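You operate a simulated robot arm through the tools that you are given. There is no shell and no other tool.

Carry out the task below with a simulated robot arm. There is one attempt and no reset: what you move stays moved.

Task
Push in sill plugs A and B, then clip both waiting covers on.
Fine: following scooter; pad E's cover on seat B, pad F's on A, lapping over B; leave seats C and D; line stopped.

Only the result counts: the job must be done as asked and must still hold three seconds after the hand-in. Knocking over, shifting, dropping, spilling or breaking anything else fails it. Lids that push on must go on centred and level and be pressed home; caps that screw on are set level and turned clockwise until they are tight.

Robot
A 6-joint arm with a two-finger parallel gripper, fixed in place. Base frame: the origin is at the foot of the arm, x ahead of it, y to its left, z up. Lengths are in cm, angles in rad, forces in N, time in s.
With the tool pointing down near the work surface it reaches from about 10 to 54 cm from the base axis. Its first joint turns from -1.152 to 1.152 rad. Payload 2.9 kg.
The TCP is the grasp point between the finger pads, 3 cm short of the fingertips. In the tool frame z runs along the fingers and y along their closing line. The gripper opens to 11 cm. The fingers are 2 cm wide and 1 cm thick; the gripper's body (4.8 by 11.2 cm) begins 5.5 cm behind the TCP.
Orientation is that of the tool frame in the base frame, as a unit quaternion [x, y, z, w]. With the fingers straight down and closing along the base's y, the tool's x points along the base's -x, its y along +y and its z along -z.

Tools
- The arm moves only by the tool move_arm. Its argument "deltas" is a list of rows, each a list of 7 numbers: the closure, from 0 (fully open) to 1 (shut), then the shift along the tool's x, y, z in cm, then the turn, a rotation vector about the tool's x, y, z in rad. In form: [[hand, dx, dy, dz, ax, ay, az], ...]. A call has 1 to 20 rows; each row shifts and turns the commanded pose from where the row before left it, along the tool's axes as they then stand. Each row takes 0.2 s and may step no farther than 5 cm and 0.15 rad from the row before; otherwise, or with a gripper value out of range, the whole call is refused. Where a pose cannot be reached the arm comes as near as it can. A force on the tool above 90 N (or 10 N above the force at the start of the call, whichever is more), or a blocked arm, ends the call early, and 0.2 s more pass. Each finger travels about 10.8 cm/s and halts on what it meets, pressing with about 39 N; the grip force reading is that of the motor and also rises with nothing between the fingers. The clock runs only during rows and for 0.2 s after the last one: add rows that do not move to give the fingers time. The reply holds the time, the measured pose of the TCP, the force on the tool along the base axes, the opening and the grip force, in the units named above and with some noise, with the torque about the TCP (base axes, N m) and any sound that the robot's microphone picked up.
- Cameras (640 x 400 px; columns grow to the right, rows downward): "scene" is fixed at [5.37, 42.12, 138.31]; the picture's right is [-0.92, -0.39, 0.00], its down [-0.24, 0.55, -0.80] and it looks along [0.32, -0.74, -0.60] (base axes); focal length 336 px, centre (320, 200). "wrist" rides on the gripper at [7.2, 1.7, -10.3] in the tool frame; the picture's right is [-0.23, 0.97, 0.00], its down [-0.76, -0.18, -0.62] and it looks along [-0.61, -0.14, 0.78] (tool axes); focal length 222 px, centre (320, 200). There is no depth. A picture from a camera that has moved, and an enlarged one, comes with that camera's place and axes in the base frame and with its lens.
- snapshot(camera): a new picture of that camera. It takes no simulated time.
- close_up(camera, box): a new picture of the part [left, top, right, bottom] of that camera's present view, enlarged. It takes no simulated time.
- finish_job(): hands the job in; it is judged then, once.

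Nothing tells you positions but the pictures and the camera data. Unless the task says otherwise, let go and move clear before handing in.

The tools are called after ">>>" by a JSON object that holds its "api" and its "payload". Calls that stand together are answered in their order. move_arm: Moves the arm, as the interface text tells. Its arguments: {"type":"object","properties":{"deltas":{"type":"array","items":{"type":"array","items":{"type":"number"}}}},"required":["deltas"]} The other tools are called the same way: snapshot (camera) takes a picture; close_up (camera, box) takes an enlarged picture of a part of a camera's view; finish_job () hands the job in.

At the start:

```text
clock: 0.0
ee_pos: [37.31, -11.62, 106.36]
orientation: [0.0, 1.0, -0.001, 0.0]
force: [-0.8, 0.8, 0.3]
wrist_torque: [0.01, 0.01, -0.02]
finger_gap: 10.98
finger_force: 0.1
```

scene: 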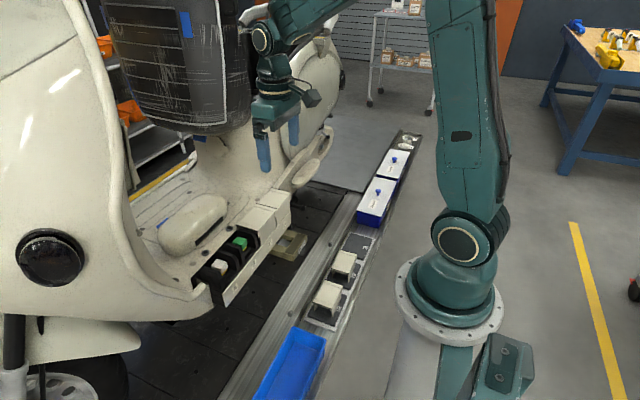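
wrist: 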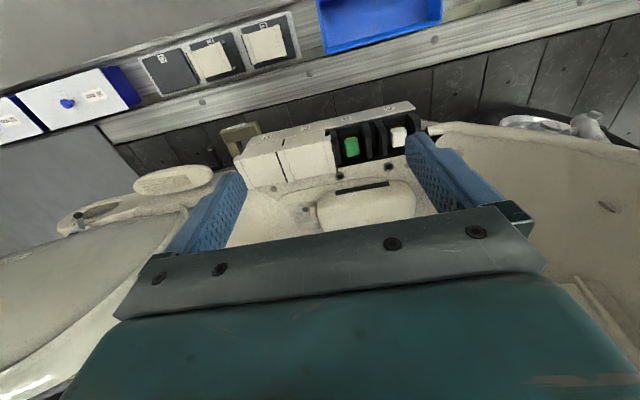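

I see a scooter-like body with a sill holding four seats (two covered, two open with plugs, green and white), and a ledge with pads holding two covers. I'll look closer before moving anything.

>>> {"api": "close_up", "payload": {"camera": "scene", "box": [180, 180, 320, 310]}}

>>> {"api": "close_up", "payload": {"camera": "scene", "box": [290, 220, 390, 340]}}

>>> {"api": "close_up", "payload": {"camera": "wrist", "box": [130, 0, 310, 110]}}

>>> {"api": "close_up", "payload": {"camera": "wrist", "box": [220, 90, 440, 230]}}

```text
3.08 times, centred on (250, 245) of scene
camera zoom: at [5.37, 42.12, 138.31], right [-0.92, -0.39, 0.0], down [-0.24, 0.55, -0.8], along [0.32, -0.74, -0.6], focal length 1034 px, centre (535, 62)
```

zoom: 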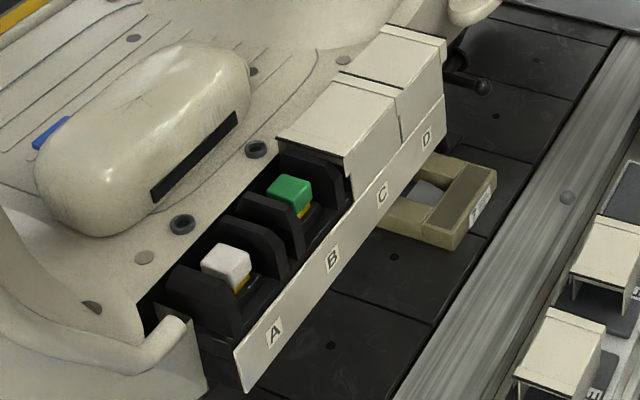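

```text
3.33 times, centred on (340, 280) of scene
camera zoom: at [5.37, 42.12, 138.31], right [-0.92, -0.39, 0.0], down [-0.24, 0.55, -0.8], along [0.32, -0.74, -0.6], focal length 1120 px, centre (253, -67)
```

zoom: 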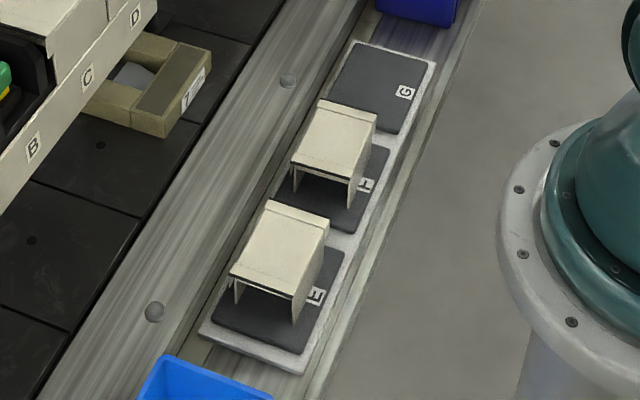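

```text
3.56 times, centred on (220, 55) of wrist
camera zoom: at [30.15, -9.89, 116.64], right [0.23, 0.97, 0.0], down [0.76, -0.18, 0.62], along [0.61, -0.14, -0.78], focal length 790 px, centre (676, 716)
```

zoom: 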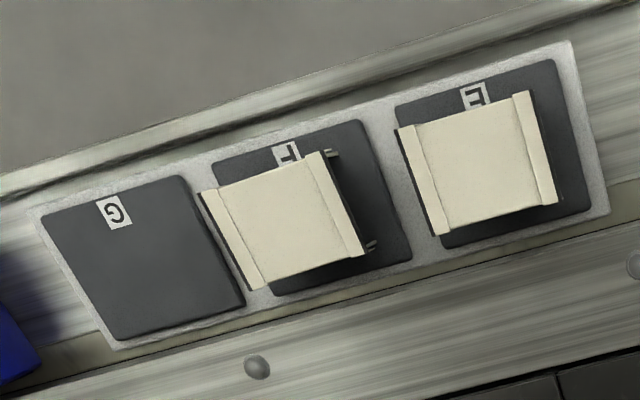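

```text
2.86 times, centred on (330, 160) of wrist
camera zoom: at [30.15, -9.89, 116.64], right [0.23, 0.97, 0.0], down [0.76, -0.18, 0.62], along [0.61, -0.14, -0.78], focal length 635 px, centre (291, 314)
```

zoom: 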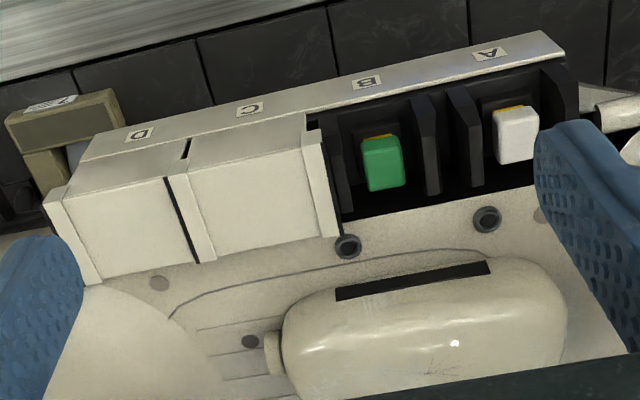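

The wrist view resolves details, so I'll zoom in much more on the seats, the two waiting covers, and the fitted covers before moving.

>>> {"api": "close_up", "payload": {"camera": "wrist", "box": [320, 100, 430, 170]}}

>>> {"api": "close_up", "payload": {"camera": "wrist", "box": [230, 120, 350, 195]}}

>>> {"api": "close_up", "payload": {"camera": "wrist", "box": [180, 10, 300, 85]}}

>>> {"api": "close_up", "payload": {"camera": "scene", "box": [305, 240, 365, 330]}}

>>> {"api": "close_up", "payload": {"camera": "scene", "box": [185, 220, 285, 310]}}

>>> {"api": "close_up", "payload": {"camera": "scene", "box": [0, 0, 320, 200]}}

```text
5.71 times, centred on (375, 135) of wrist
camera zoom: at [30.15, -9.89, 116.64], right [0.23, 0.97, 0.0], down [0.76, -0.18, 0.62], along [0.61, -0.14, -0.78], focal length 1269 px, centre (6, 571)
```

zoom: 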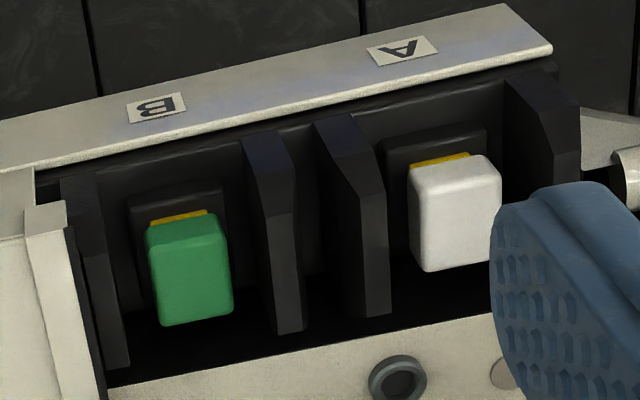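

```text
5.33 times, centred on (290, 158) of wrist
camera zoom: at [30.15, -9.89, 116.64], right [0.23, 0.97, 0.0], down [0.76, -0.18, 0.62], along [0.61, -0.14, -0.78], focal length 1185 px, centre (480, 427)
```

zoom: 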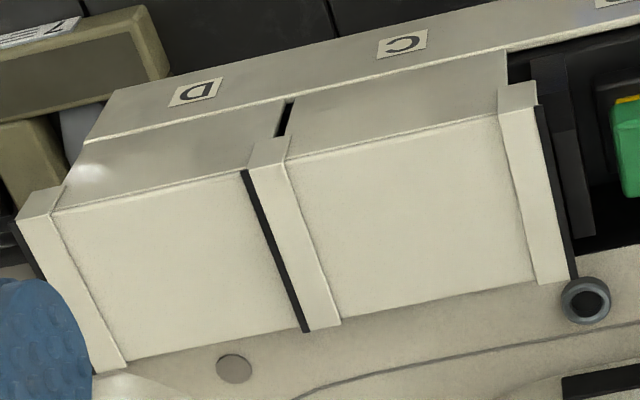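

```text
5.33 times, centred on (240, 48) of wrist
camera zoom: at [30.15, -9.89, 116.64], right [0.23, 0.97, 0.0], down [0.76, -0.18, 0.62], along [0.61, -0.14, -0.78], focal length 1185 px, centre (747, 1013)
```

zoom: 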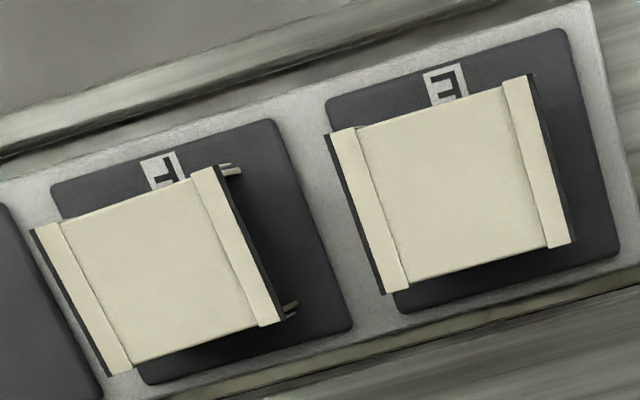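

```text
4.44 times, centred on (335, 285) of scene
camera zoom: at [5.37, 42.12, 138.31], right [-0.92, -0.39, 0.0], down [-0.24, 0.55, -0.8], along [0.32, -0.74, -0.6], focal length 1493 px, centre (253, -178)
```

zoom: 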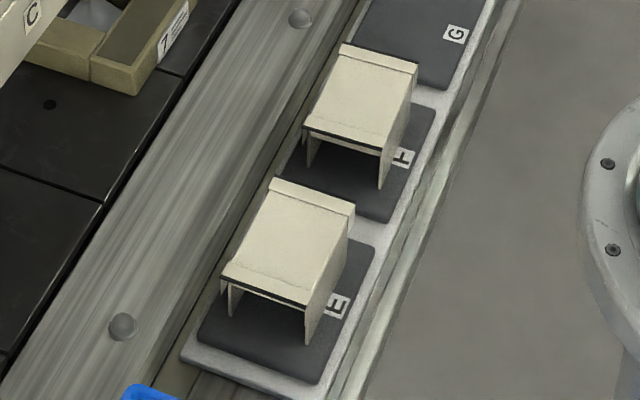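

```text
4.44 times, centred on (235, 265) of scene
camera zoom: at [5.37, 42.12, 138.31], right [-0.92, -0.39, 0.0], down [-0.24, 0.55, -0.8], along [0.32, -0.74, -0.6], focal length 1493 px, centre (698, -89)
```

zoom: 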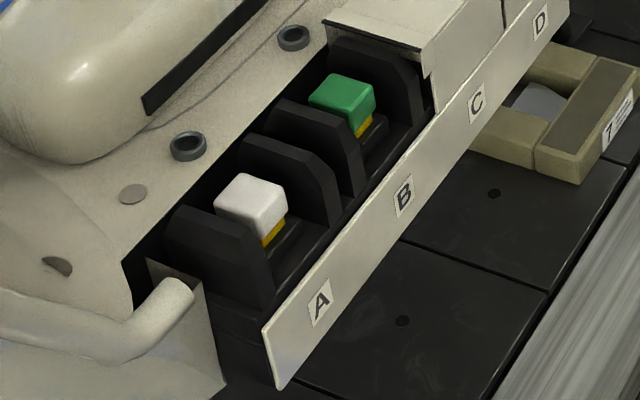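

```text
2.00 times, centred on (160, 100) of scene
camera zoom: at [5.37, 42.12, 138.31], right [-0.92, -0.39, 0.0], down [-0.24, 0.55, -0.8], along [0.32, -0.74, -0.6], focal length 672 px, centre (640, 400)
```

zoom: 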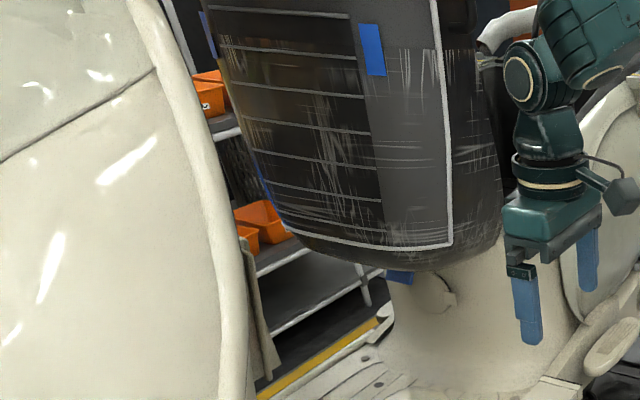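

The sill runs along y at about x≈47–53, z≈70–77, with plug B (green) near (50,-8.4) and plug A (white) near (50,0.2); the pads E/F lie at z≈40 near y≈-25/-41. I'll move the hand back and down over the pad rail for a closer look at the covers.

>>> {"api": "move_arm", "payload": {"deltas": [[0, 1.73, -1.34, 3.3, 0, 0, 0], [0, 1.73, -1.34, 3.3, 0, 0, 0], [0, 1.73, -1.34, 3.3, 0, 0, 0], [0, 1.73, -1.34, 3.3, 0, 0, 0], [0, 1.73, -1.34, 3.3, 0, 0, 0], [0, 1.73, -1.34, 3.3, 0, 0, 0], [0, 1.73, -1.34, 3.3, 0, 0, 0], [0, 1.73, -1.34, 3.3, 0, 0, 0], [0, 1.73, -1.34, 3.3, 0, 0, 0], [0, 1.73, -1.34, 3.3, 0, 0, 0], [0, 0, 0, 0, 0, 0, 0]]}}

>>> {"api": "snapshot", "payload": {"camera": "wrist"}}

>>> {"api": "snapshot", "payload": {"camera": "scene"}}

```text
clock: 2.4
ee_pos: [20.13, -25.31, 73.26]
orientation: [0.0, 1.0, 0.0, 0.0]
force: [-0.4, 0.3, 0.1]
wrist_torque: [-0.01, 0.01, 0.01]
finger_gap: 10.99
finger_force: 0.1
```

```text
taken
camera wrist: at [12.99, -23.52, 83.55], right [0.23, 0.97, 0.0], down [0.76, -0.18, 0.62], along [0.61, -0.14, -0.78], focal length 222 px, centre (320, 200)
```

wrist: 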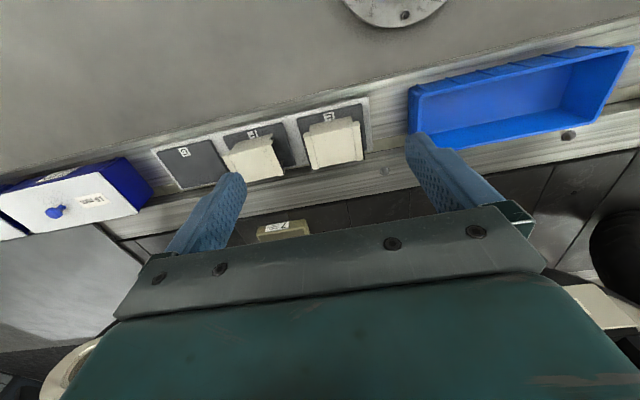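

```text
taken
```

scene: 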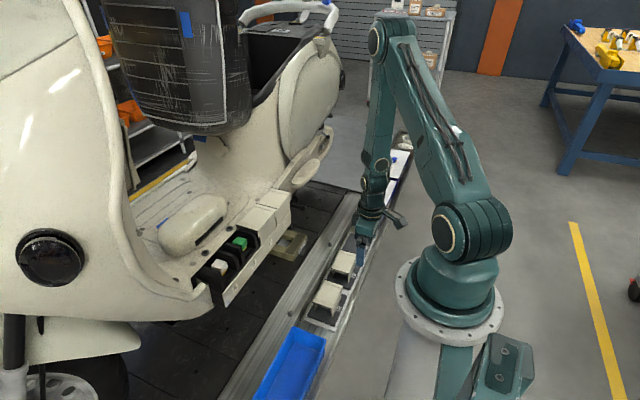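

The pads and covers are in view at z≈40; I'll zoom in to read the covers' shape and orientation.

>>> {"api": "close_up", "payload": {"camera": "wrist", "box": [290, 95, 380, 180]}}

>>> {"api": "close_up", "payload": {"camera": "wrist", "box": [210, 110, 300, 195]}}

>>> {"api": "close_up", "payload": {"camera": "scene", "box": [310, 275, 350, 320]}}

>>> {"api": "close_up", "payload": {"camera": "scene", "box": [200, 225, 270, 305]}}

```text
4.71 times, centred on (335, 138) of wrist
camera zoom: at [12.99, -23.52, 83.55], right [0.23, 0.97, 0.0], down [0.76, -0.18, 0.62], along [0.61, -0.14, -0.78], focal length 1045 px, centre (249, 494)
```

zoom: 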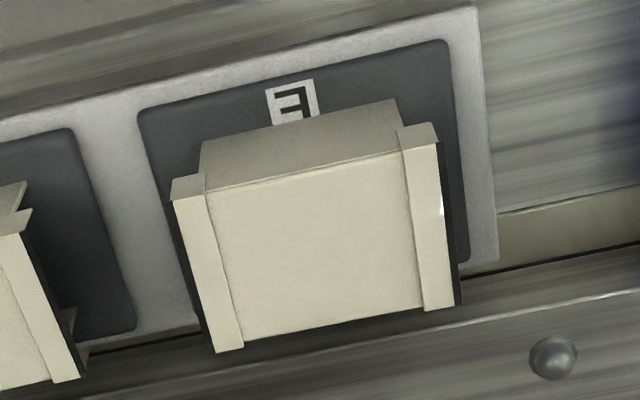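

```text
4.71 times, centred on (255, 152) of wrist
camera zoom: at [12.99, -23.52, 83.55], right [0.23, 0.97, 0.0], down [0.76, -0.18, 0.62], along [0.61, -0.14, -0.78], focal length 1045 px, centre (626, 424)
```

zoom: 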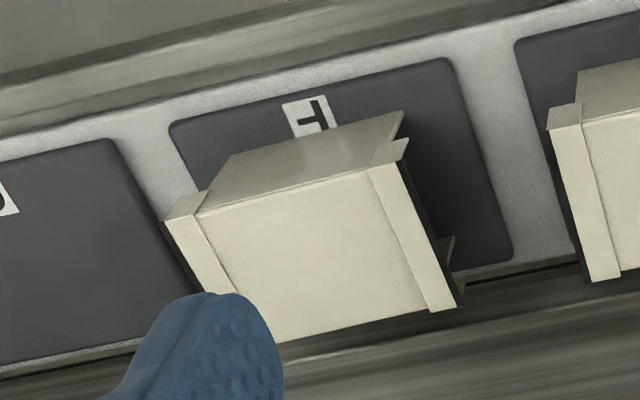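

```text
8.89 times, centred on (330, 298) of scene
camera zoom: at [5.37, 42.12, 138.31], right [-0.92, -0.39, 0.0], down [-0.24, 0.55, -0.8], along [0.32, -0.74, -0.6], focal length 2986 px, centre (231, -667)
```

zoom: 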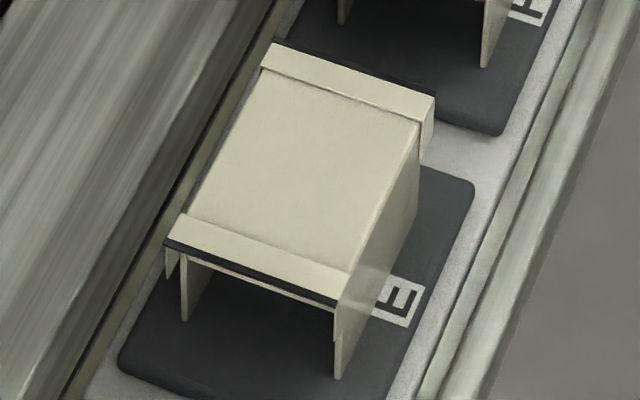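

```text
5.00 times, centred on (235, 265) of scene
camera zoom: at [5.37, 42.12, 138.31], right [-0.92, -0.39, 0.0], down [-0.24, 0.55, -0.8], along [0.32, -0.74, -0.6], focal length 1679 px, centre (745, -125)
```

zoom: 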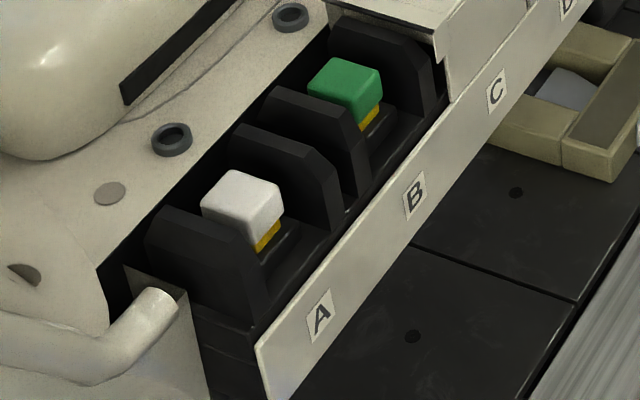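

I need to understand how the fitted covers lap; zooming on C/D from the scene camera and on the cover F.

>>> {"api": "close_up", "payload": {"camera": "scene", "box": [235, 180, 295, 230]}}

>>> {"api": "close_up", "payload": {"camera": "scene", "box": [325, 243, 365, 285]}}

>>> {"api": "close_up", "payload": {"camera": "scene", "box": [225, 225, 265, 265]}}

```text
8.00 times, centred on (265, 205) of scene
camera zoom: at [5.37, 42.12, 138.31], right [-0.92, -0.39, 0.0], down [-0.24, 0.55, -0.8], along [0.32, -0.74, -0.6], focal length 2687 px, centre (760, 160)
```

zoom: 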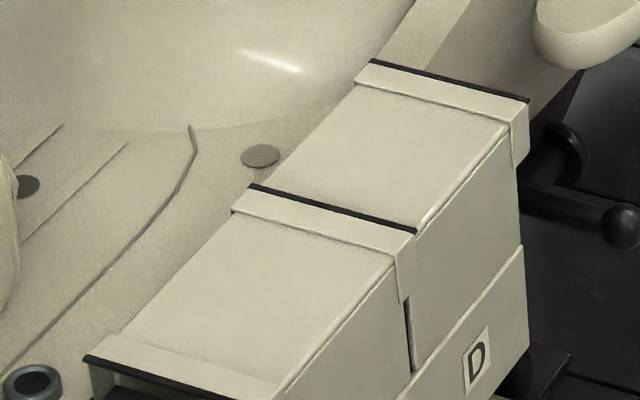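

```text
9.52 times, centred on (345, 264) of scene
camera zoom: at [5.37, 42.12, 138.31], right [-0.92, -0.39, 0.0], down [-0.24, 0.55, -0.8], along [0.32, -0.74, -0.6], focal length 3199 px, centre (82, -410)
```

zoom: 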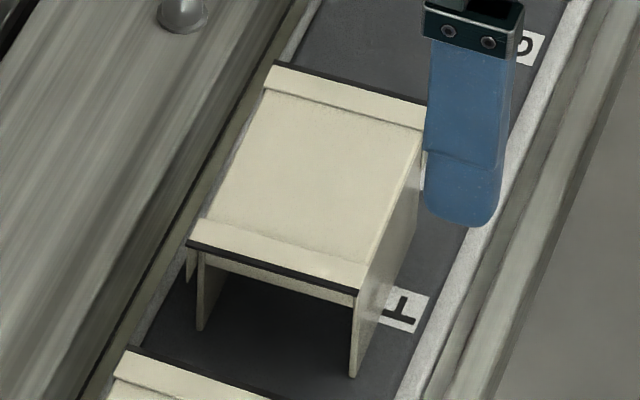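

```text
10.00 times, centred on (245, 245) of scene
camera zoom: at [5.37, 42.12, 138.31], right [-0.92, -0.39, 0.0], down [-0.24, 0.55, -0.8], along [0.32, -0.74, -0.6], focal length 3359 px, centre (1070, -250)
```

zoom: 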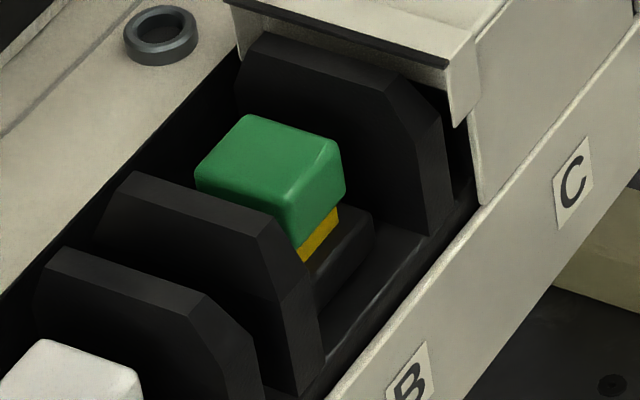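

The fitted covers sit with their −y band lapping over the neighbour; I need to know whether E's and F's covers are turned the same way, so I'll zoom tightly on their ends.

>>> {"api": "close_up", "payload": {"camera": "scene", "box": [322, 275, 346, 290]}}

>>> {"api": "close_up", "payload": {"camera": "scene", "box": [310, 295, 346, 320]}}

>>> {"api": "close_up", "payload": {"camera": "scene", "box": [330, 245, 360, 265]}}

>>> {"api": "close_up", "payload": {"camera": "scene", "box": [328, 265, 358, 285]}}

>>> {"api": "close_up", "payload": {"camera": "scene", "box": [240, 215, 276, 240]}}

>>> {"api": "close_up", "payload": {"camera": "wrist", "box": [305, 110, 345, 135]}}

>>> {"api": "close_up", "payload": {"camera": "wrist", "box": [340, 105, 380, 165]}}

>>> {"api": "close_up", "payload": {"camera": "wrist", "box": [220, 125, 280, 180]}}

```text
16.00 times, centred on (334, 282) of scene
camera zoom: at [5.37, 42.12, 138.31], right [-0.92, -0.39, 0.0], down [-0.24, 0.55, -0.8], along [0.32, -0.74, -0.6], focal length 5374 px, centre (96, -1120)
```

zoom: 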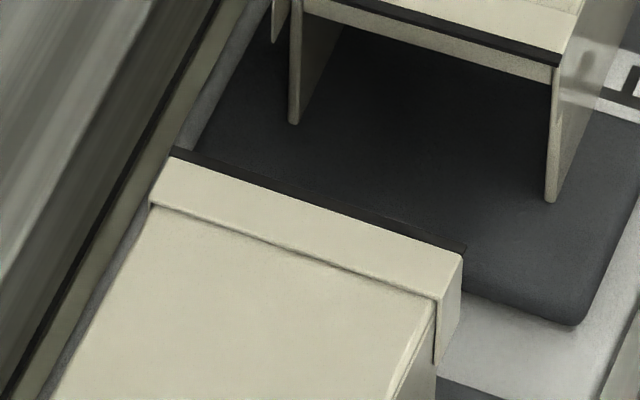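

```text
16.00 times, centred on (328, 308) of scene
camera zoom: at [5.37, 42.12, 138.31], right [-0.92, -0.39, 0.0], down [-0.24, 0.55, -0.8], along [0.32, -0.74, -0.6], focal length 5374 px, centre (192, -1520)
```

zoom: 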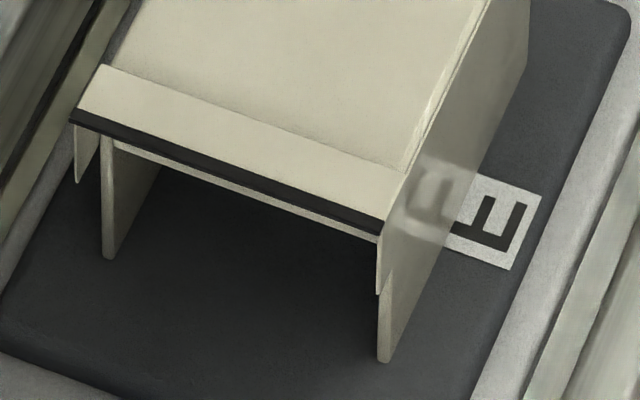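

```text
16.00 times, centred on (345, 255) of scene
camera zoom: at [5.37, 42.12, 138.31], right [-0.92, -0.39, 0.0], down [-0.24, 0.55, -0.8], along [0.32, -0.74, -0.6], focal length 5374 px, centre (-80, -680)
```

zoom: 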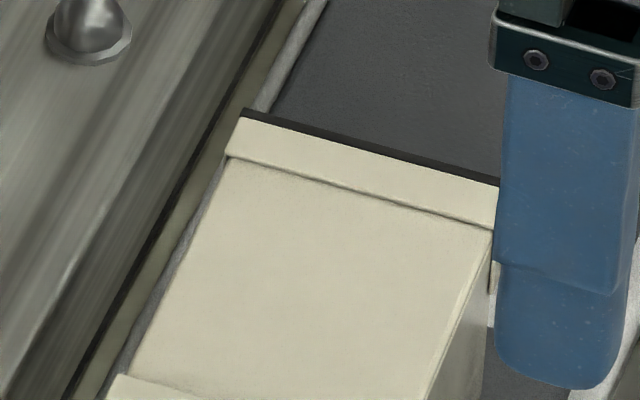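

```text
16.00 times, centred on (343, 275) of scene
camera zoom: at [5.37, 42.12, 138.31], right [-0.92, -0.39, 0.0], down [-0.24, 0.55, -0.8], along [0.32, -0.74, -0.6], focal length 5374 px, centre (-48, -1000)
```

zoom: 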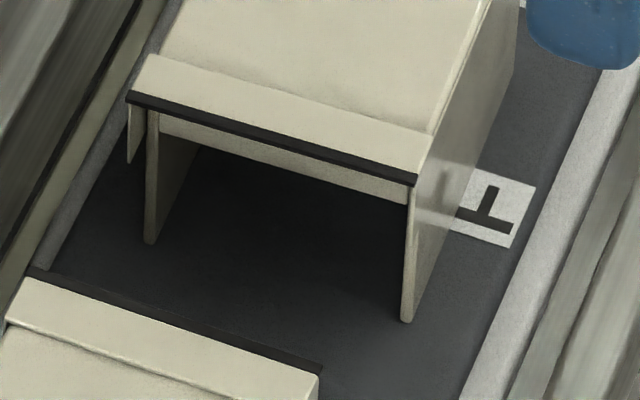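

```text
16.00 times, centred on (258, 228) of scene
camera zoom: at [5.37, 42.12, 138.31], right [-0.92, -0.39, 0.0], down [-0.24, 0.55, -0.8], along [0.32, -0.74, -0.6], focal length 5374 px, centre (1312, -240)
```

zoom: 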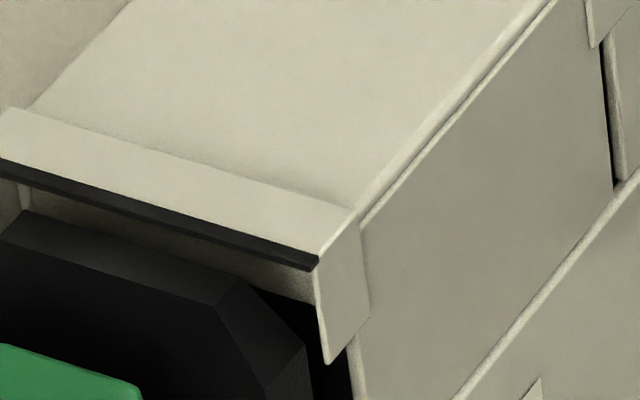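

```text
16.00 times, centred on (325, 122) of wrist
camera zoom: at [12.99, -23.52, 83.55], right [0.23, 0.97, 0.0], down [0.76, -0.18, 0.62], along [0.61, -0.14, -0.78], focal length 3554 px, centre (240, 1440)
```

zoom: 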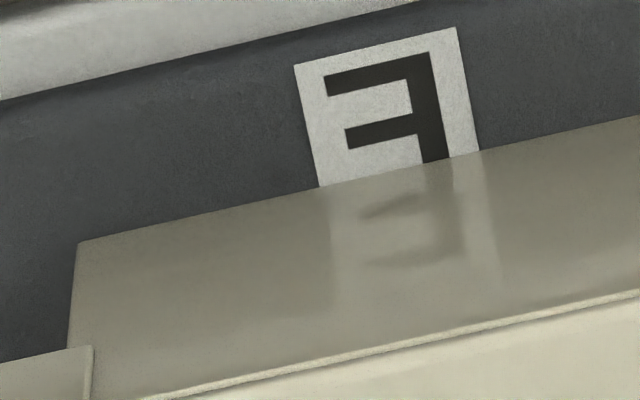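

```text
6.67 times, centred on (360, 135) of wrist
camera zoom: at [12.99, -23.52, 83.55], right [0.23, 0.97, 0.0], down [0.76, -0.18, 0.62], along [0.61, -0.14, -0.78], focal length 1481 px, centre (53, 633)
```

zoom: 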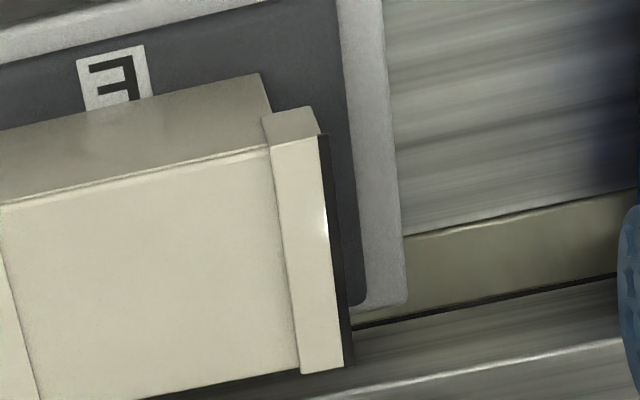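

```text
7.27 times, centred on (250, 152) of wrist
camera zoom: at [12.99, -23.52, 83.55], right [0.23, 0.97, 0.0], down [0.76, -0.18, 0.62], along [0.61, -0.14, -0.78], focal length 1615 px, centre (829, 546)
```

zoom: 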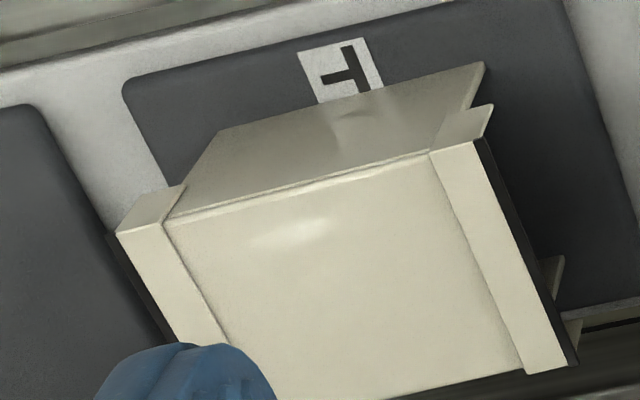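

Both covers look alike and are oriented the same way as the fitted ones. I'd like to check what surrounds the arm's foot and the rail before going lower.

>>> {"api": "close_up", "payload": {"camera": "wrist", "box": [300, 0, 480, 110]}}

>>> {"api": "close_up", "payload": {"camera": "scene", "box": [340, 150, 560, 400]}}

```text
3.56 times, centred on (390, 55) of wrist
camera zoom: at [12.99, -23.52, 83.55], right [0.23, 0.97, 0.0], down [0.76, -0.18, 0.62], along [0.61, -0.14, -0.78], focal length 790 px, centre (71, 716)
```

zoom: 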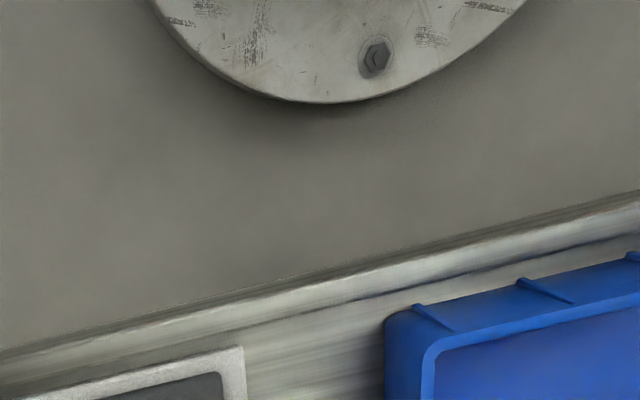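

```text
1.60 times, centred on (450, 275) of scene
camera zoom: at [5.37, 42.12, 138.31], right [-0.92, -0.39, 0.0], down [-0.24, 0.55, -0.8], along [0.32, -0.74, -0.6], focal length 537 px, centre (112, 80)
```

zoom: 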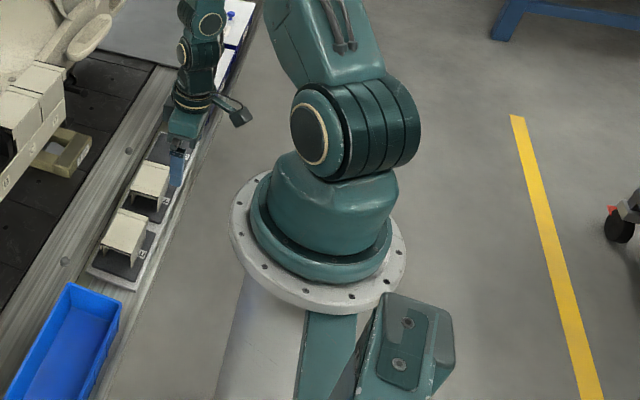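

The covers are identical in form and both lie the same way as fitted C/D (E about x 27.4–35, y −30…−20, top z≈45.3; F about 16 cm further in −y). Next I go back up and over the sill to measure the plugs before pressing them.

>>> {"api": "move_arm", "payload": {"deltas": [[0, 0, 0, -4.4, 0, 0, 0], [0, 0, 0, -4.4, 0, 0, 0], [0, 0, 0, -4.4, 0, 0, 0], [0, 0, 0, -4.4, 0, 0, 0], [0, 0, 0, -4.4, 0, 0, 0], [0, -2.84, 3.04, 0, 0, 0, 0], [0, -2.84, 3.04, 0, 0, 0, 0], [0, -2.84, 3.04, 0, 0, 0, 0], [0, -2.84, 3.04, 0, 0, 0, 0], [0, -2.84, 3.04, 0, 0, 0, 0], [0, -2.84, 3.04, 0, 0, 0, 0], [0, -2.84, 3.04, 0, 0, 0, 0], [0, 0, 0, 0, 0, 0, 0]]}}

>>> {"api": "snapshot", "payload": {"camera": "wrist"}}

>>> {"api": "snapshot", "payload": {"camera": "scene"}}

```text
clock: 5.2
ee_pos: [39.57, -3.36, 95.0]
orientation: [0.0, 1.0, 0.0, 0.001]
force: [0.3, 0.5, 0.9]
wrist_torque: [0.01, 0.03, 0.01]
finger_gap: 11.01
finger_force: 0.1
```

```text
taken
camera wrist: at [32.52, -1.58, 105.38], right [0.23, 0.97, 0.0], down [0.76, -0.18, 0.62], along [0.61, -0.14, -0.78], focal length 222 px, centre (320, 200)
```

wrist: 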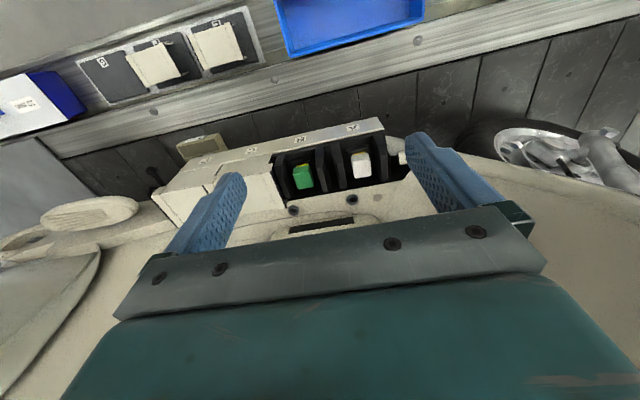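

```text
taken
```

scene: 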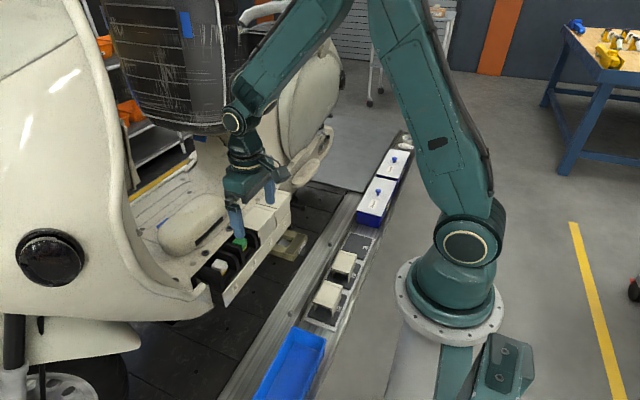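

The plugs are in view between the open fingers. I'll zoom in on them for accurate positions.

>>> {"api": "close_up", "payload": {"camera": "wrist", "box": [270, 115, 400, 215]}}

>>> {"api": "close_up", "payload": {"camera": "wrist", "box": [340, 140, 380, 190]}}

>>> {"api": "close_up", "payload": {"camera": "wrist", "box": [280, 150, 325, 200]}}

>>> {"api": "close_up", "payload": {"camera": "scene", "box": [200, 225, 260, 285]}}

```text
4.00 times, centred on (335, 165) of wrist
camera zoom: at [32.52, -1.58, 105.38], right [0.23, 0.97, 0.0], down [0.76, -0.18, 0.62], along [0.61, -0.14, -0.78], focal length 888 px, centre (260, 340)
```

zoom: 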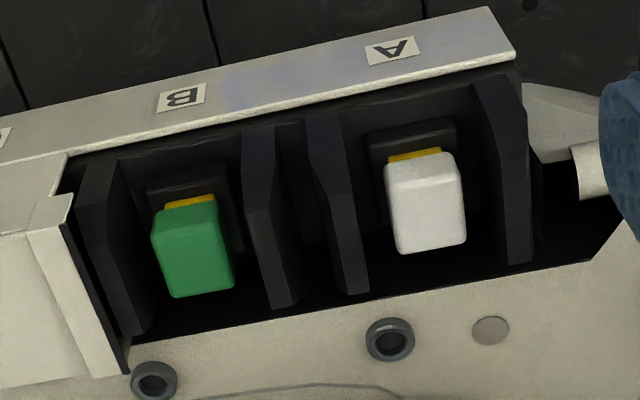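

```text
8.00 times, centred on (360, 165) of wrist
camera zoom: at [32.52, -1.58, 105.38], right [0.23, 0.97, 0.0], down [0.76, -0.18, 0.62], along [0.61, -0.14, -0.78], focal length 1777 px, centre (0, 480)
```

zoom: 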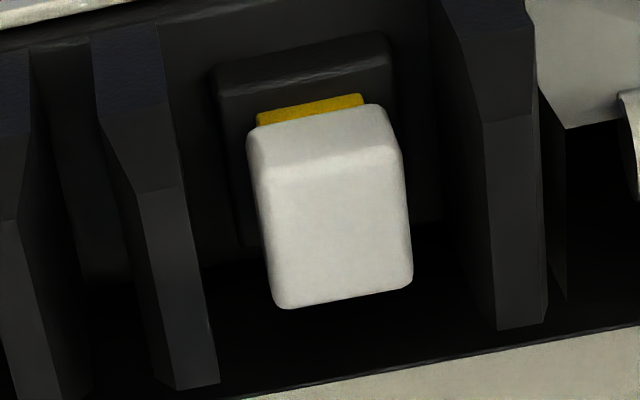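

```text
8.00 times, centred on (302, 175) of wrist
camera zoom: at [32.52, -1.58, 105.38], right [0.23, 0.97, 0.0], down [0.76, -0.18, 0.62], along [0.61, -0.14, -0.78], focal length 1777 px, centre (460, 400)
```

zoom: 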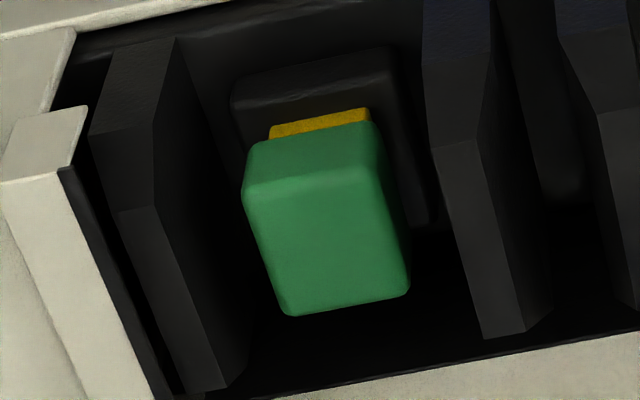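

```text
6.67 times, centred on (230, 255) of scene
camera zoom: at [5.37, 42.13, 138.31], right [-0.92, -0.39, 0.0], down [-0.24, 0.55, -0.8], along [0.32, -0.74, -0.6], focal length 2239 px, centre (920, -167)
```

zoom: 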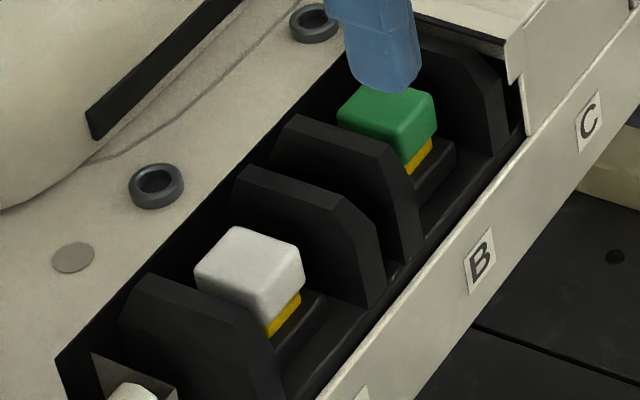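

Plug A's top is about (49.7, 0.6, 77.5) and plug B's about (49.9, −8.2, 77.5). I'll shut the fingers and bring them above plug A to check the alignment before pressing.

>>> {"api": "move_arm", "payload": {"deltas": [[1, 0, 0, 0, 0, 0, 0], [1, 0, 0, 0, 0, 0, 0], [1, 0, 0, 0, 0, 0, 0], [1, -3.4, 1.32, 0, 0, 0, 0], [1, -3.4, 1.32, 0, 0, 0, 0], [1, -3.4, 1.32, 0, 0, 0, 0], [1, 0, 0, 3.3, 0, 0, 0], [1, 0, 0, 3.3, 0, 0, 0], [1, 0, 0, 3.3, 0, 0, 0], [1, 0, 0, 0, 0, 0, 0], [1, 0, 0, 0, 0, 0, 0]]}}

>>> {"api": "snapshot", "payload": {"camera": "wrist"}}

>>> {"api": "close_up", "payload": {"camera": "scene", "box": [180, 190, 280, 290]}}

```text
clock: 7.6
ee_pos: [50.23, 0.37, 85.58]
orientation: [0.0, 1.0, 0.0, 0.001]
force: [-0.9, -0.5, 0.3]
wrist_torque: [-0.02, 0.03, 0.01]
finger_gap: 0.0
finger_force: 37.3
```

```text
taken
camera wrist: at [43.09, 1.95, 95.93], right [0.23, 0.97, 0.0], down [0.76, -0.18, 0.62], along [0.61, -0.14, -0.78], focal length 222 px, centre (320, 200)
```

wrist: 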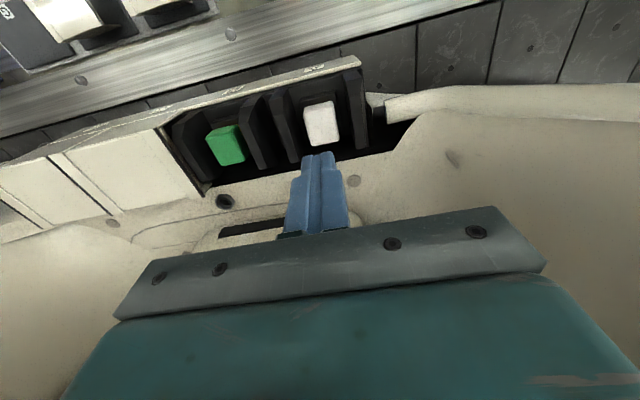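

```text
4.00 times, centred on (230, 240) of scene
camera zoom: at [5.37, 42.12, 138.31], right [-0.92, -0.39, 0.0], down [-0.24, 0.55, -0.8], along [0.32, -0.74, -0.6], focal length 1344 px, centre (680, 40)
```

zoom: 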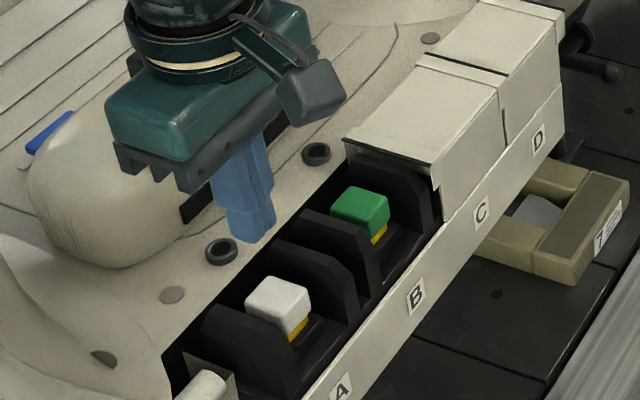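

The fingers are shut above plug A. I'll zoom in to check where the finger axis would land on it.

>>> {"api": "close_up", "payload": {"camera": "wrist", "box": [270, 80, 370, 180]}}

>>> {"api": "close_up", "payload": {"camera": "scene", "box": [225, 235, 275, 285]}}

>>> {"api": "move_arm", "payload": {"deltas": [[1, 0, 0, 0, 0, 0, 0]]}}

>>> {"api": "move_arm", "payload": {"deltas": [[1, 0, 0, 0, 0, 0, 0]]}}

```text
4.00 times, centred on (320, 130) of wrist
camera zoom: at [43.09, 1.95, 95.93], right [0.23, 0.97, 0.0], down [0.76, -0.18, 0.62], along [0.61, -0.14, -0.78], focal length 888 px, centre (320, 480)
```

zoom: 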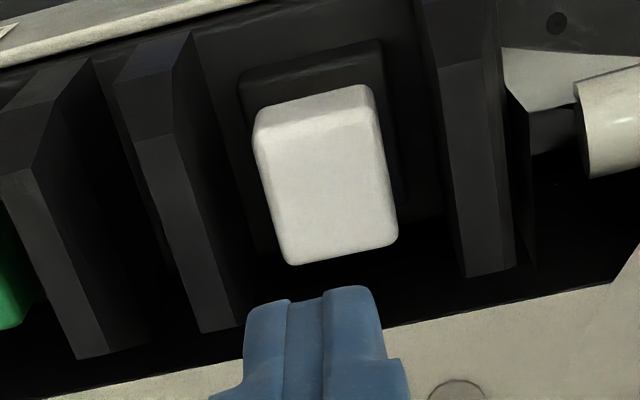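

```text
8.00 times, centred on (250, 260) of scene
camera zoom: at [5.37, 42.12, 138.31], right [-0.92, -0.39, 0.0], down [-0.24, 0.55, -0.8], along [0.32, -0.74, -0.6], focal length 2687 px, centre (880, -280)
```

zoom: 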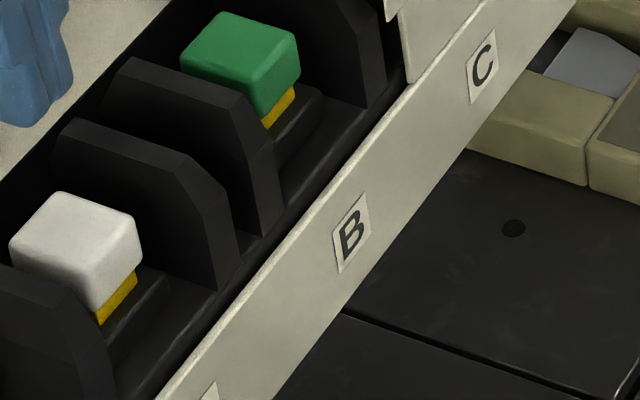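

```text
clock: 8.0
ee_pos: [50.22, 0.22, 85.63]
orientation: [0.0, 1.0, -0.001, 0.0]
force: [-0.3, 0.3, 0.6]
wrist_torque: [0.0, 0.01, 0.0]
finger_gap: 0.0
finger_force: 38.0
```

```text
clock: 8.4
ee_pos: [50.17, 0.29, 85.52]
orientation: [0.0, 1.0, 0.0, 0.0]
force: [-0.4, -0.3, -0.5]
wrist_torque: [0.02, 0.0, 0.02]
finger_gap: 0.0
finger_force: 37.8
```

The plug's centre is about 0.5 cm nearer the robot and 0.3 cm to +y of the finger axis. I'll correct that, lower to just above the plug, then ease down in small steps.

>>> {"api": "move_arm", "payload": {"deltas": [[1, 0.5, 0.35, 0, 0, 0, 0], [1, 0, 0, 1.1, 0, 0, 0], [1, 0, 0, 1.1, 0, 0, 0], [1, 0, 0, 1.1, 0, 0, 0], [1, 0, 0, 0.9, 0, 0, 0], [1, 0, 0, 0, 0, 0, 0], [1, 0, 0, 0, 0, 0, 0]]}}

>>> {"api": "close_up", "payload": {"camera": "wrist", "box": [260, 80, 380, 180]}}

>>> {"api": "close_up", "payload": {"camera": "scene", "box": [185, 220, 265, 290]}}

```text
clock: 10.0
ee_pos: [49.67, 0.67, 81.24]
orientation: [0.0, 1.0, 0.0, 0.0]
force: [0.3, 0.7, -0.2]
wrist_torque: [0.0, 0.01, -0.02]
finger_gap: 0.0
finger_force: 37.7
```

```text
4.00 times, centred on (320, 130) of wrist
camera zoom: at [42.48, 2.29, 91.53], right [0.23, 0.97, 0.0], down [0.76, -0.18, 0.62], along [0.61, -0.14, -0.78], focal length 888 px, centre (320, 480)
```

zoom: 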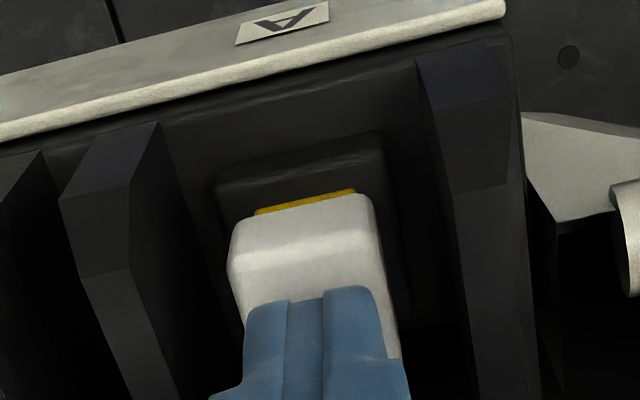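

```text
5.71 times, centred on (225, 255) of scene
camera zoom: at [5.37, 42.12, 138.31], right [-0.92, -0.39, 0.0], down [-0.24, 0.55, -0.8], along [0.32, -0.74, -0.6], focal length 1919 px, centre (863, -114)
```

zoom: 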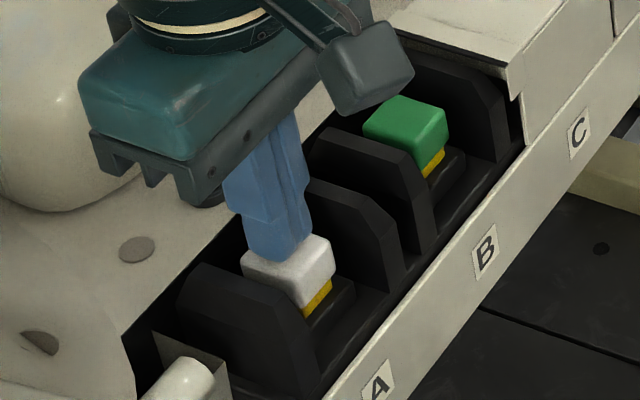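

The fingertips hover just over the white plug, well centred. Now I press in small steps, watching force and sound.

>>> {"api": "move_arm", "payload": {"deltas": [[1, 0, 0, 0.25, 0, 0, 0], [1, 0, 0, 0.25, 0, 0, 0], [1, 0, 0, 0.25, 0, 0, 0], [1, 0, 0, 0, 0, 0, 0]]}}

```text
clock: 11.0
ee_pos: [49.6, 0.67, 80.46]
orientation: [0.0, 1.0, 0.0, 0.0]
force: [-1.0, 0.3, 3.1]
wrist_torque: [-0.01, 0.08, -0.03]
finger_gap: 0.0
finger_force: 38.0
```

Contact with the plug at tip height ≈77.5. Continuing down.

>>> {"api": "move_arm", "payload": {"deltas": [[1, 0, 0, 0.2, 0, 0, 0], [1, 0, 0, 0.2, 0, 0, 0], [1, 0, 0, 0.2, 0, 0, 0], [1, 0, 0, 0, 0, 0, 0]]}}

>>> {"api": "close_up", "payload": {"camera": "scene", "box": [185, 220, 265, 290]}}

```text
clock: 12.0
ee_pos: [49.43, 0.74, 80.13]
orientation: [0.0, 1.0, 0.0, 0.001]
force: [-7.2, 1.5, 36.0]
wrist_torque: [0.07, 0.31, -0.29]
finger_gap: 0.01
finger_force: 37.8
```

```text
5.71 times, centred on (225, 255) of scene
camera zoom: at [5.3, 42.13, 138.31], right [-0.92, -0.39, 0.0], down [-0.23, 0.55, -0.8], along [0.32, -0.74, -0.6], focal length 1919 px, centre (863, -114)
```

zoom: 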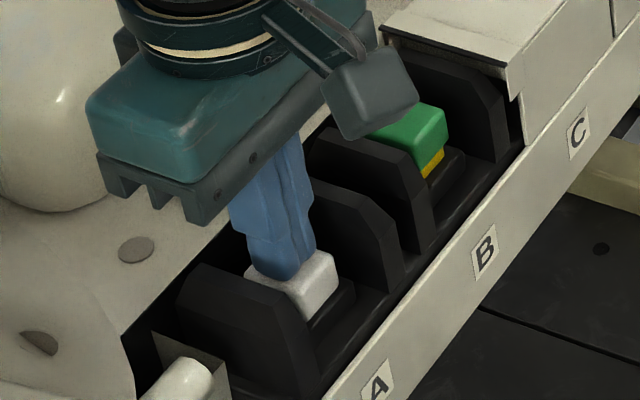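

The yellow has disappeared from view at 36 N; I'll press a bit more to make sure it is home.

>>> {"api": "move_arm", "payload": {"deltas": [[1, 0, 0, 0.2, 0, 0, 0], [1, 0, 0, 0.2, 0, 0, 0], [1, 0, 0, 0, 0, 0, 0]]}}

>>> {"api": "close_up", "payload": {"camera": "wrist", "box": [260, 80, 380, 180]}}

>>> {"api": "close_up", "payload": {"camera": "scene", "box": [205, 235, 265, 285]}}

```text
clock: 12.8
ee_pos: [49.6, 0.75, 80.04]
orientation: [0.0, 1.0, 0.0, 0.002]
force: [-24.6, -0.8, 69.4]
wrist_torque: [0.0, 0.86, 0.12]
finger_gap: 0.0
finger_force: 37.9
```

```text
4.00 times, centred on (320, 130) of wrist
camera zoom: at [42.44, 2.31, 90.28], right [0.23, 0.97, 0.0], down [0.76, -0.18, 0.63], along [0.61, -0.14, -0.78], focal length 888 px, centre (320, 480)
```

zoom: 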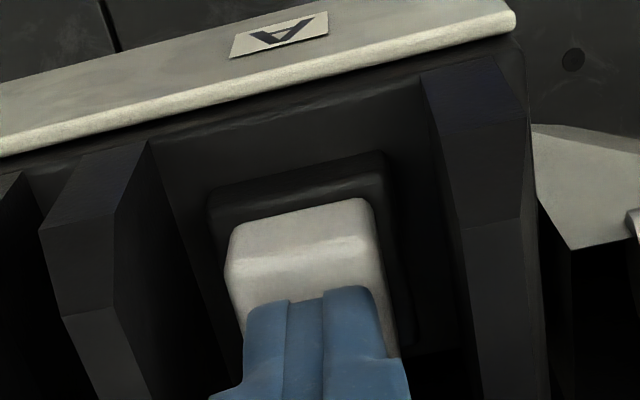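

```text
8.00 times, centred on (235, 260) of scene
camera zoom: at [5.21, 42.12, 138.32], right [-0.92, -0.39, 0.0], down [-0.23, 0.55, -0.8], along [0.32, -0.74, -0.6], focal length 2687 px, centre (1000, -280)
```

zoom: 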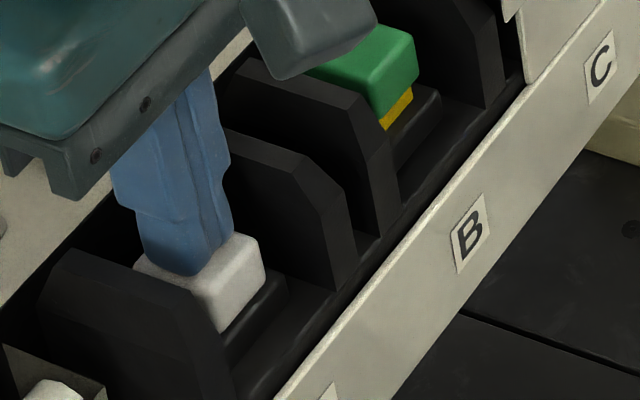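

Plug A is home (no yellow, firm stop at ~69 N). I'll back off and move over plug B.

>>> {"api": "move_arm", "payload": {"deltas": [[1, 0, 0, -0.5, 0, 0, 0], [1, 0, 0, -1.5, 0, 0, 0], [1, 0, 0, -2.5, 0, 0, 0], [1, 0, -2.94, 0, 0, 0, 0], [1, 0, -2.94, 0, 0, 0, 0], [1, 0, -2.94, 0, 0, 0, 0], [1, 0, 0, 0, 0, 0, 0], [1, 0, 0, 0, 0, 0, 0]]}}

>>> {"api": "close_up", "payload": {"camera": "wrist", "box": [240, 80, 400, 180]}}

>>> {"api": "close_up", "payload": {"camera": "scene", "box": [205, 220, 265, 290]}}

```text
clock: 14.6
ee_pos: [49.26, -8.04, 84.07]
orientation: [0.0, 1.0, 0.0, 0.0]
force: [0.1, -0.7, 0.2]
wrist_torque: [0.02, 0.0, -0.01]
finger_gap: 0.0
finger_force: 37.8
```

```text
4.00 times, centred on (320, 130) of wrist
camera zoom: at [42.26, -6.32, 94.49], right [0.23, 0.97, 0.0], down [0.76, -0.18, 0.62], along [0.61, -0.14, -0.78], focal length 888 px, centre (320, 480)
```

zoom: 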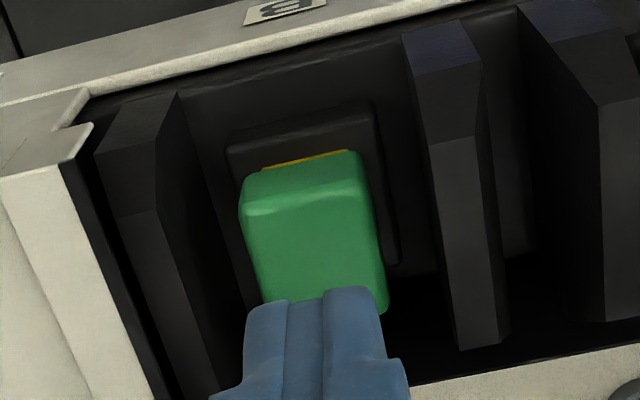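

```text
5.71 times, centred on (235, 255) of scene
camera zoom: at [5.37, 42.12, 138.31], right [-0.92, -0.39, 0.0], down [-0.24, 0.55, -0.8], along [0.32, -0.74, -0.6], focal length 1919 px, centre (806, -114)
```

zoom: 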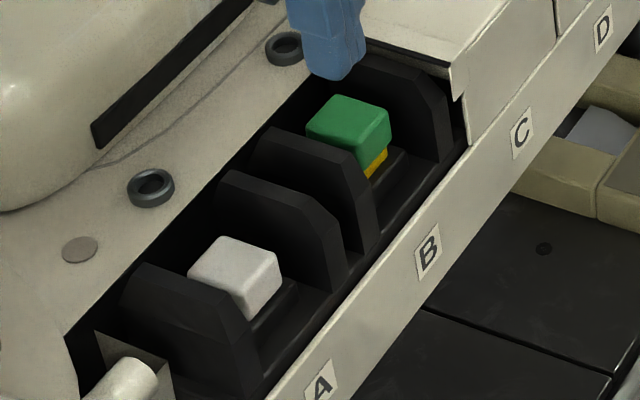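

Plug A stays down. The finger axis is nearly centred on plug B; a small shift, then the same gentle press.

>>> {"api": "move_arm", "payload": {"deltas": [[1, -0.25, -0.1, 0, 0, 0, 0], [1, 0, 0, 1.1, 0, 0, 0], [1, 0, 0, 1.1, 0, 0, 0], [1, 0, 0, 0.8, 0, 0, 0], [1, 0, 0, 0.25, 0, 0, 0], [1, 0, 0, 0.25, 0, 0, 0], [1, 0, 0, 0.2, 0, 0, 0], [1, 0, 0, 0.2, 0, 0, 0], [1, 0, 0, 0, 0, 0, 0]]}}

>>> {"api": "close_up", "payload": {"camera": "wrist", "box": [240, 80, 400, 180]}}

>>> {"api": "close_up", "payload": {"camera": "scene", "box": [205, 220, 265, 290]}}

```text
clock: 16.6
ee_pos: [49.77, -8.36, 80.24]
orientation: [0.0, 1.0, 0.0, 0.001]
force: [-3.6, -1.8, 10.6]
wrist_torque: [-0.06, 0.13, -0.04]
finger_gap: 0.0
finger_force: 37.6
```

```text
4.00 times, centred on (320, 130) of wrist
camera zoom: at [42.62, -6.64, 90.46], right [0.23, 0.97, 0.0], down [0.76, -0.18, 0.62], along [0.61, -0.14, -0.78], focal length 888 px, centre (320, 480)
```

zoom: 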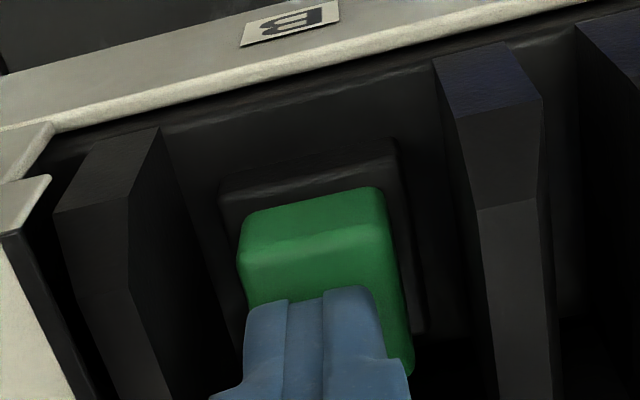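

```text
5.71 times, centred on (235, 255) of scene
camera zoom: at [5.35, 42.12, 138.31], right [-0.92, -0.39, 0.0], down [-0.24, 0.55, -0.8], along [0.32, -0.74, -0.6], focal length 1919 px, centre (806, -114)
```

zoom: 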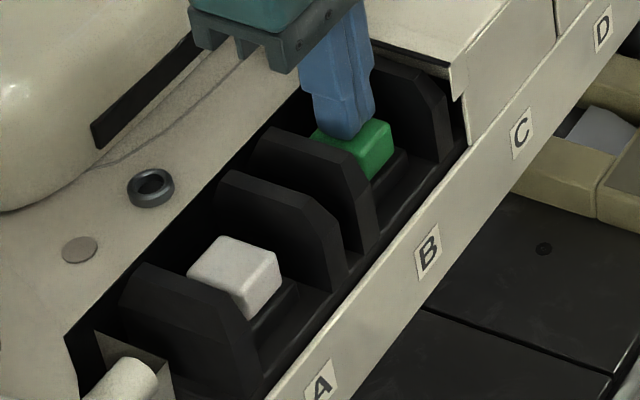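

Yellow gone already; I'll press firmly to be sure it's home.

>>> {"api": "move_arm", "payload": {"deltas": [[1, 0, 0, 0.2, 0, 0, 0], [1, 0, 0, 0.2, 0, 0, 0], [1, 0, 0, 0.2, 0, 0, 0], [1, 0, 0, 0, 0, 0, 0]]}}

```text
clock: 17.6
ee_pos: [49.78, -8.2, 79.94]
orientation: [-0.001, 1.0, 0.0, 0.001]
force: [-26.5, 2.3, 68.6]
wrist_torque: [0.07, 0.94, -0.03]
finger_gap: 0.0
finger_force: 38.5
```

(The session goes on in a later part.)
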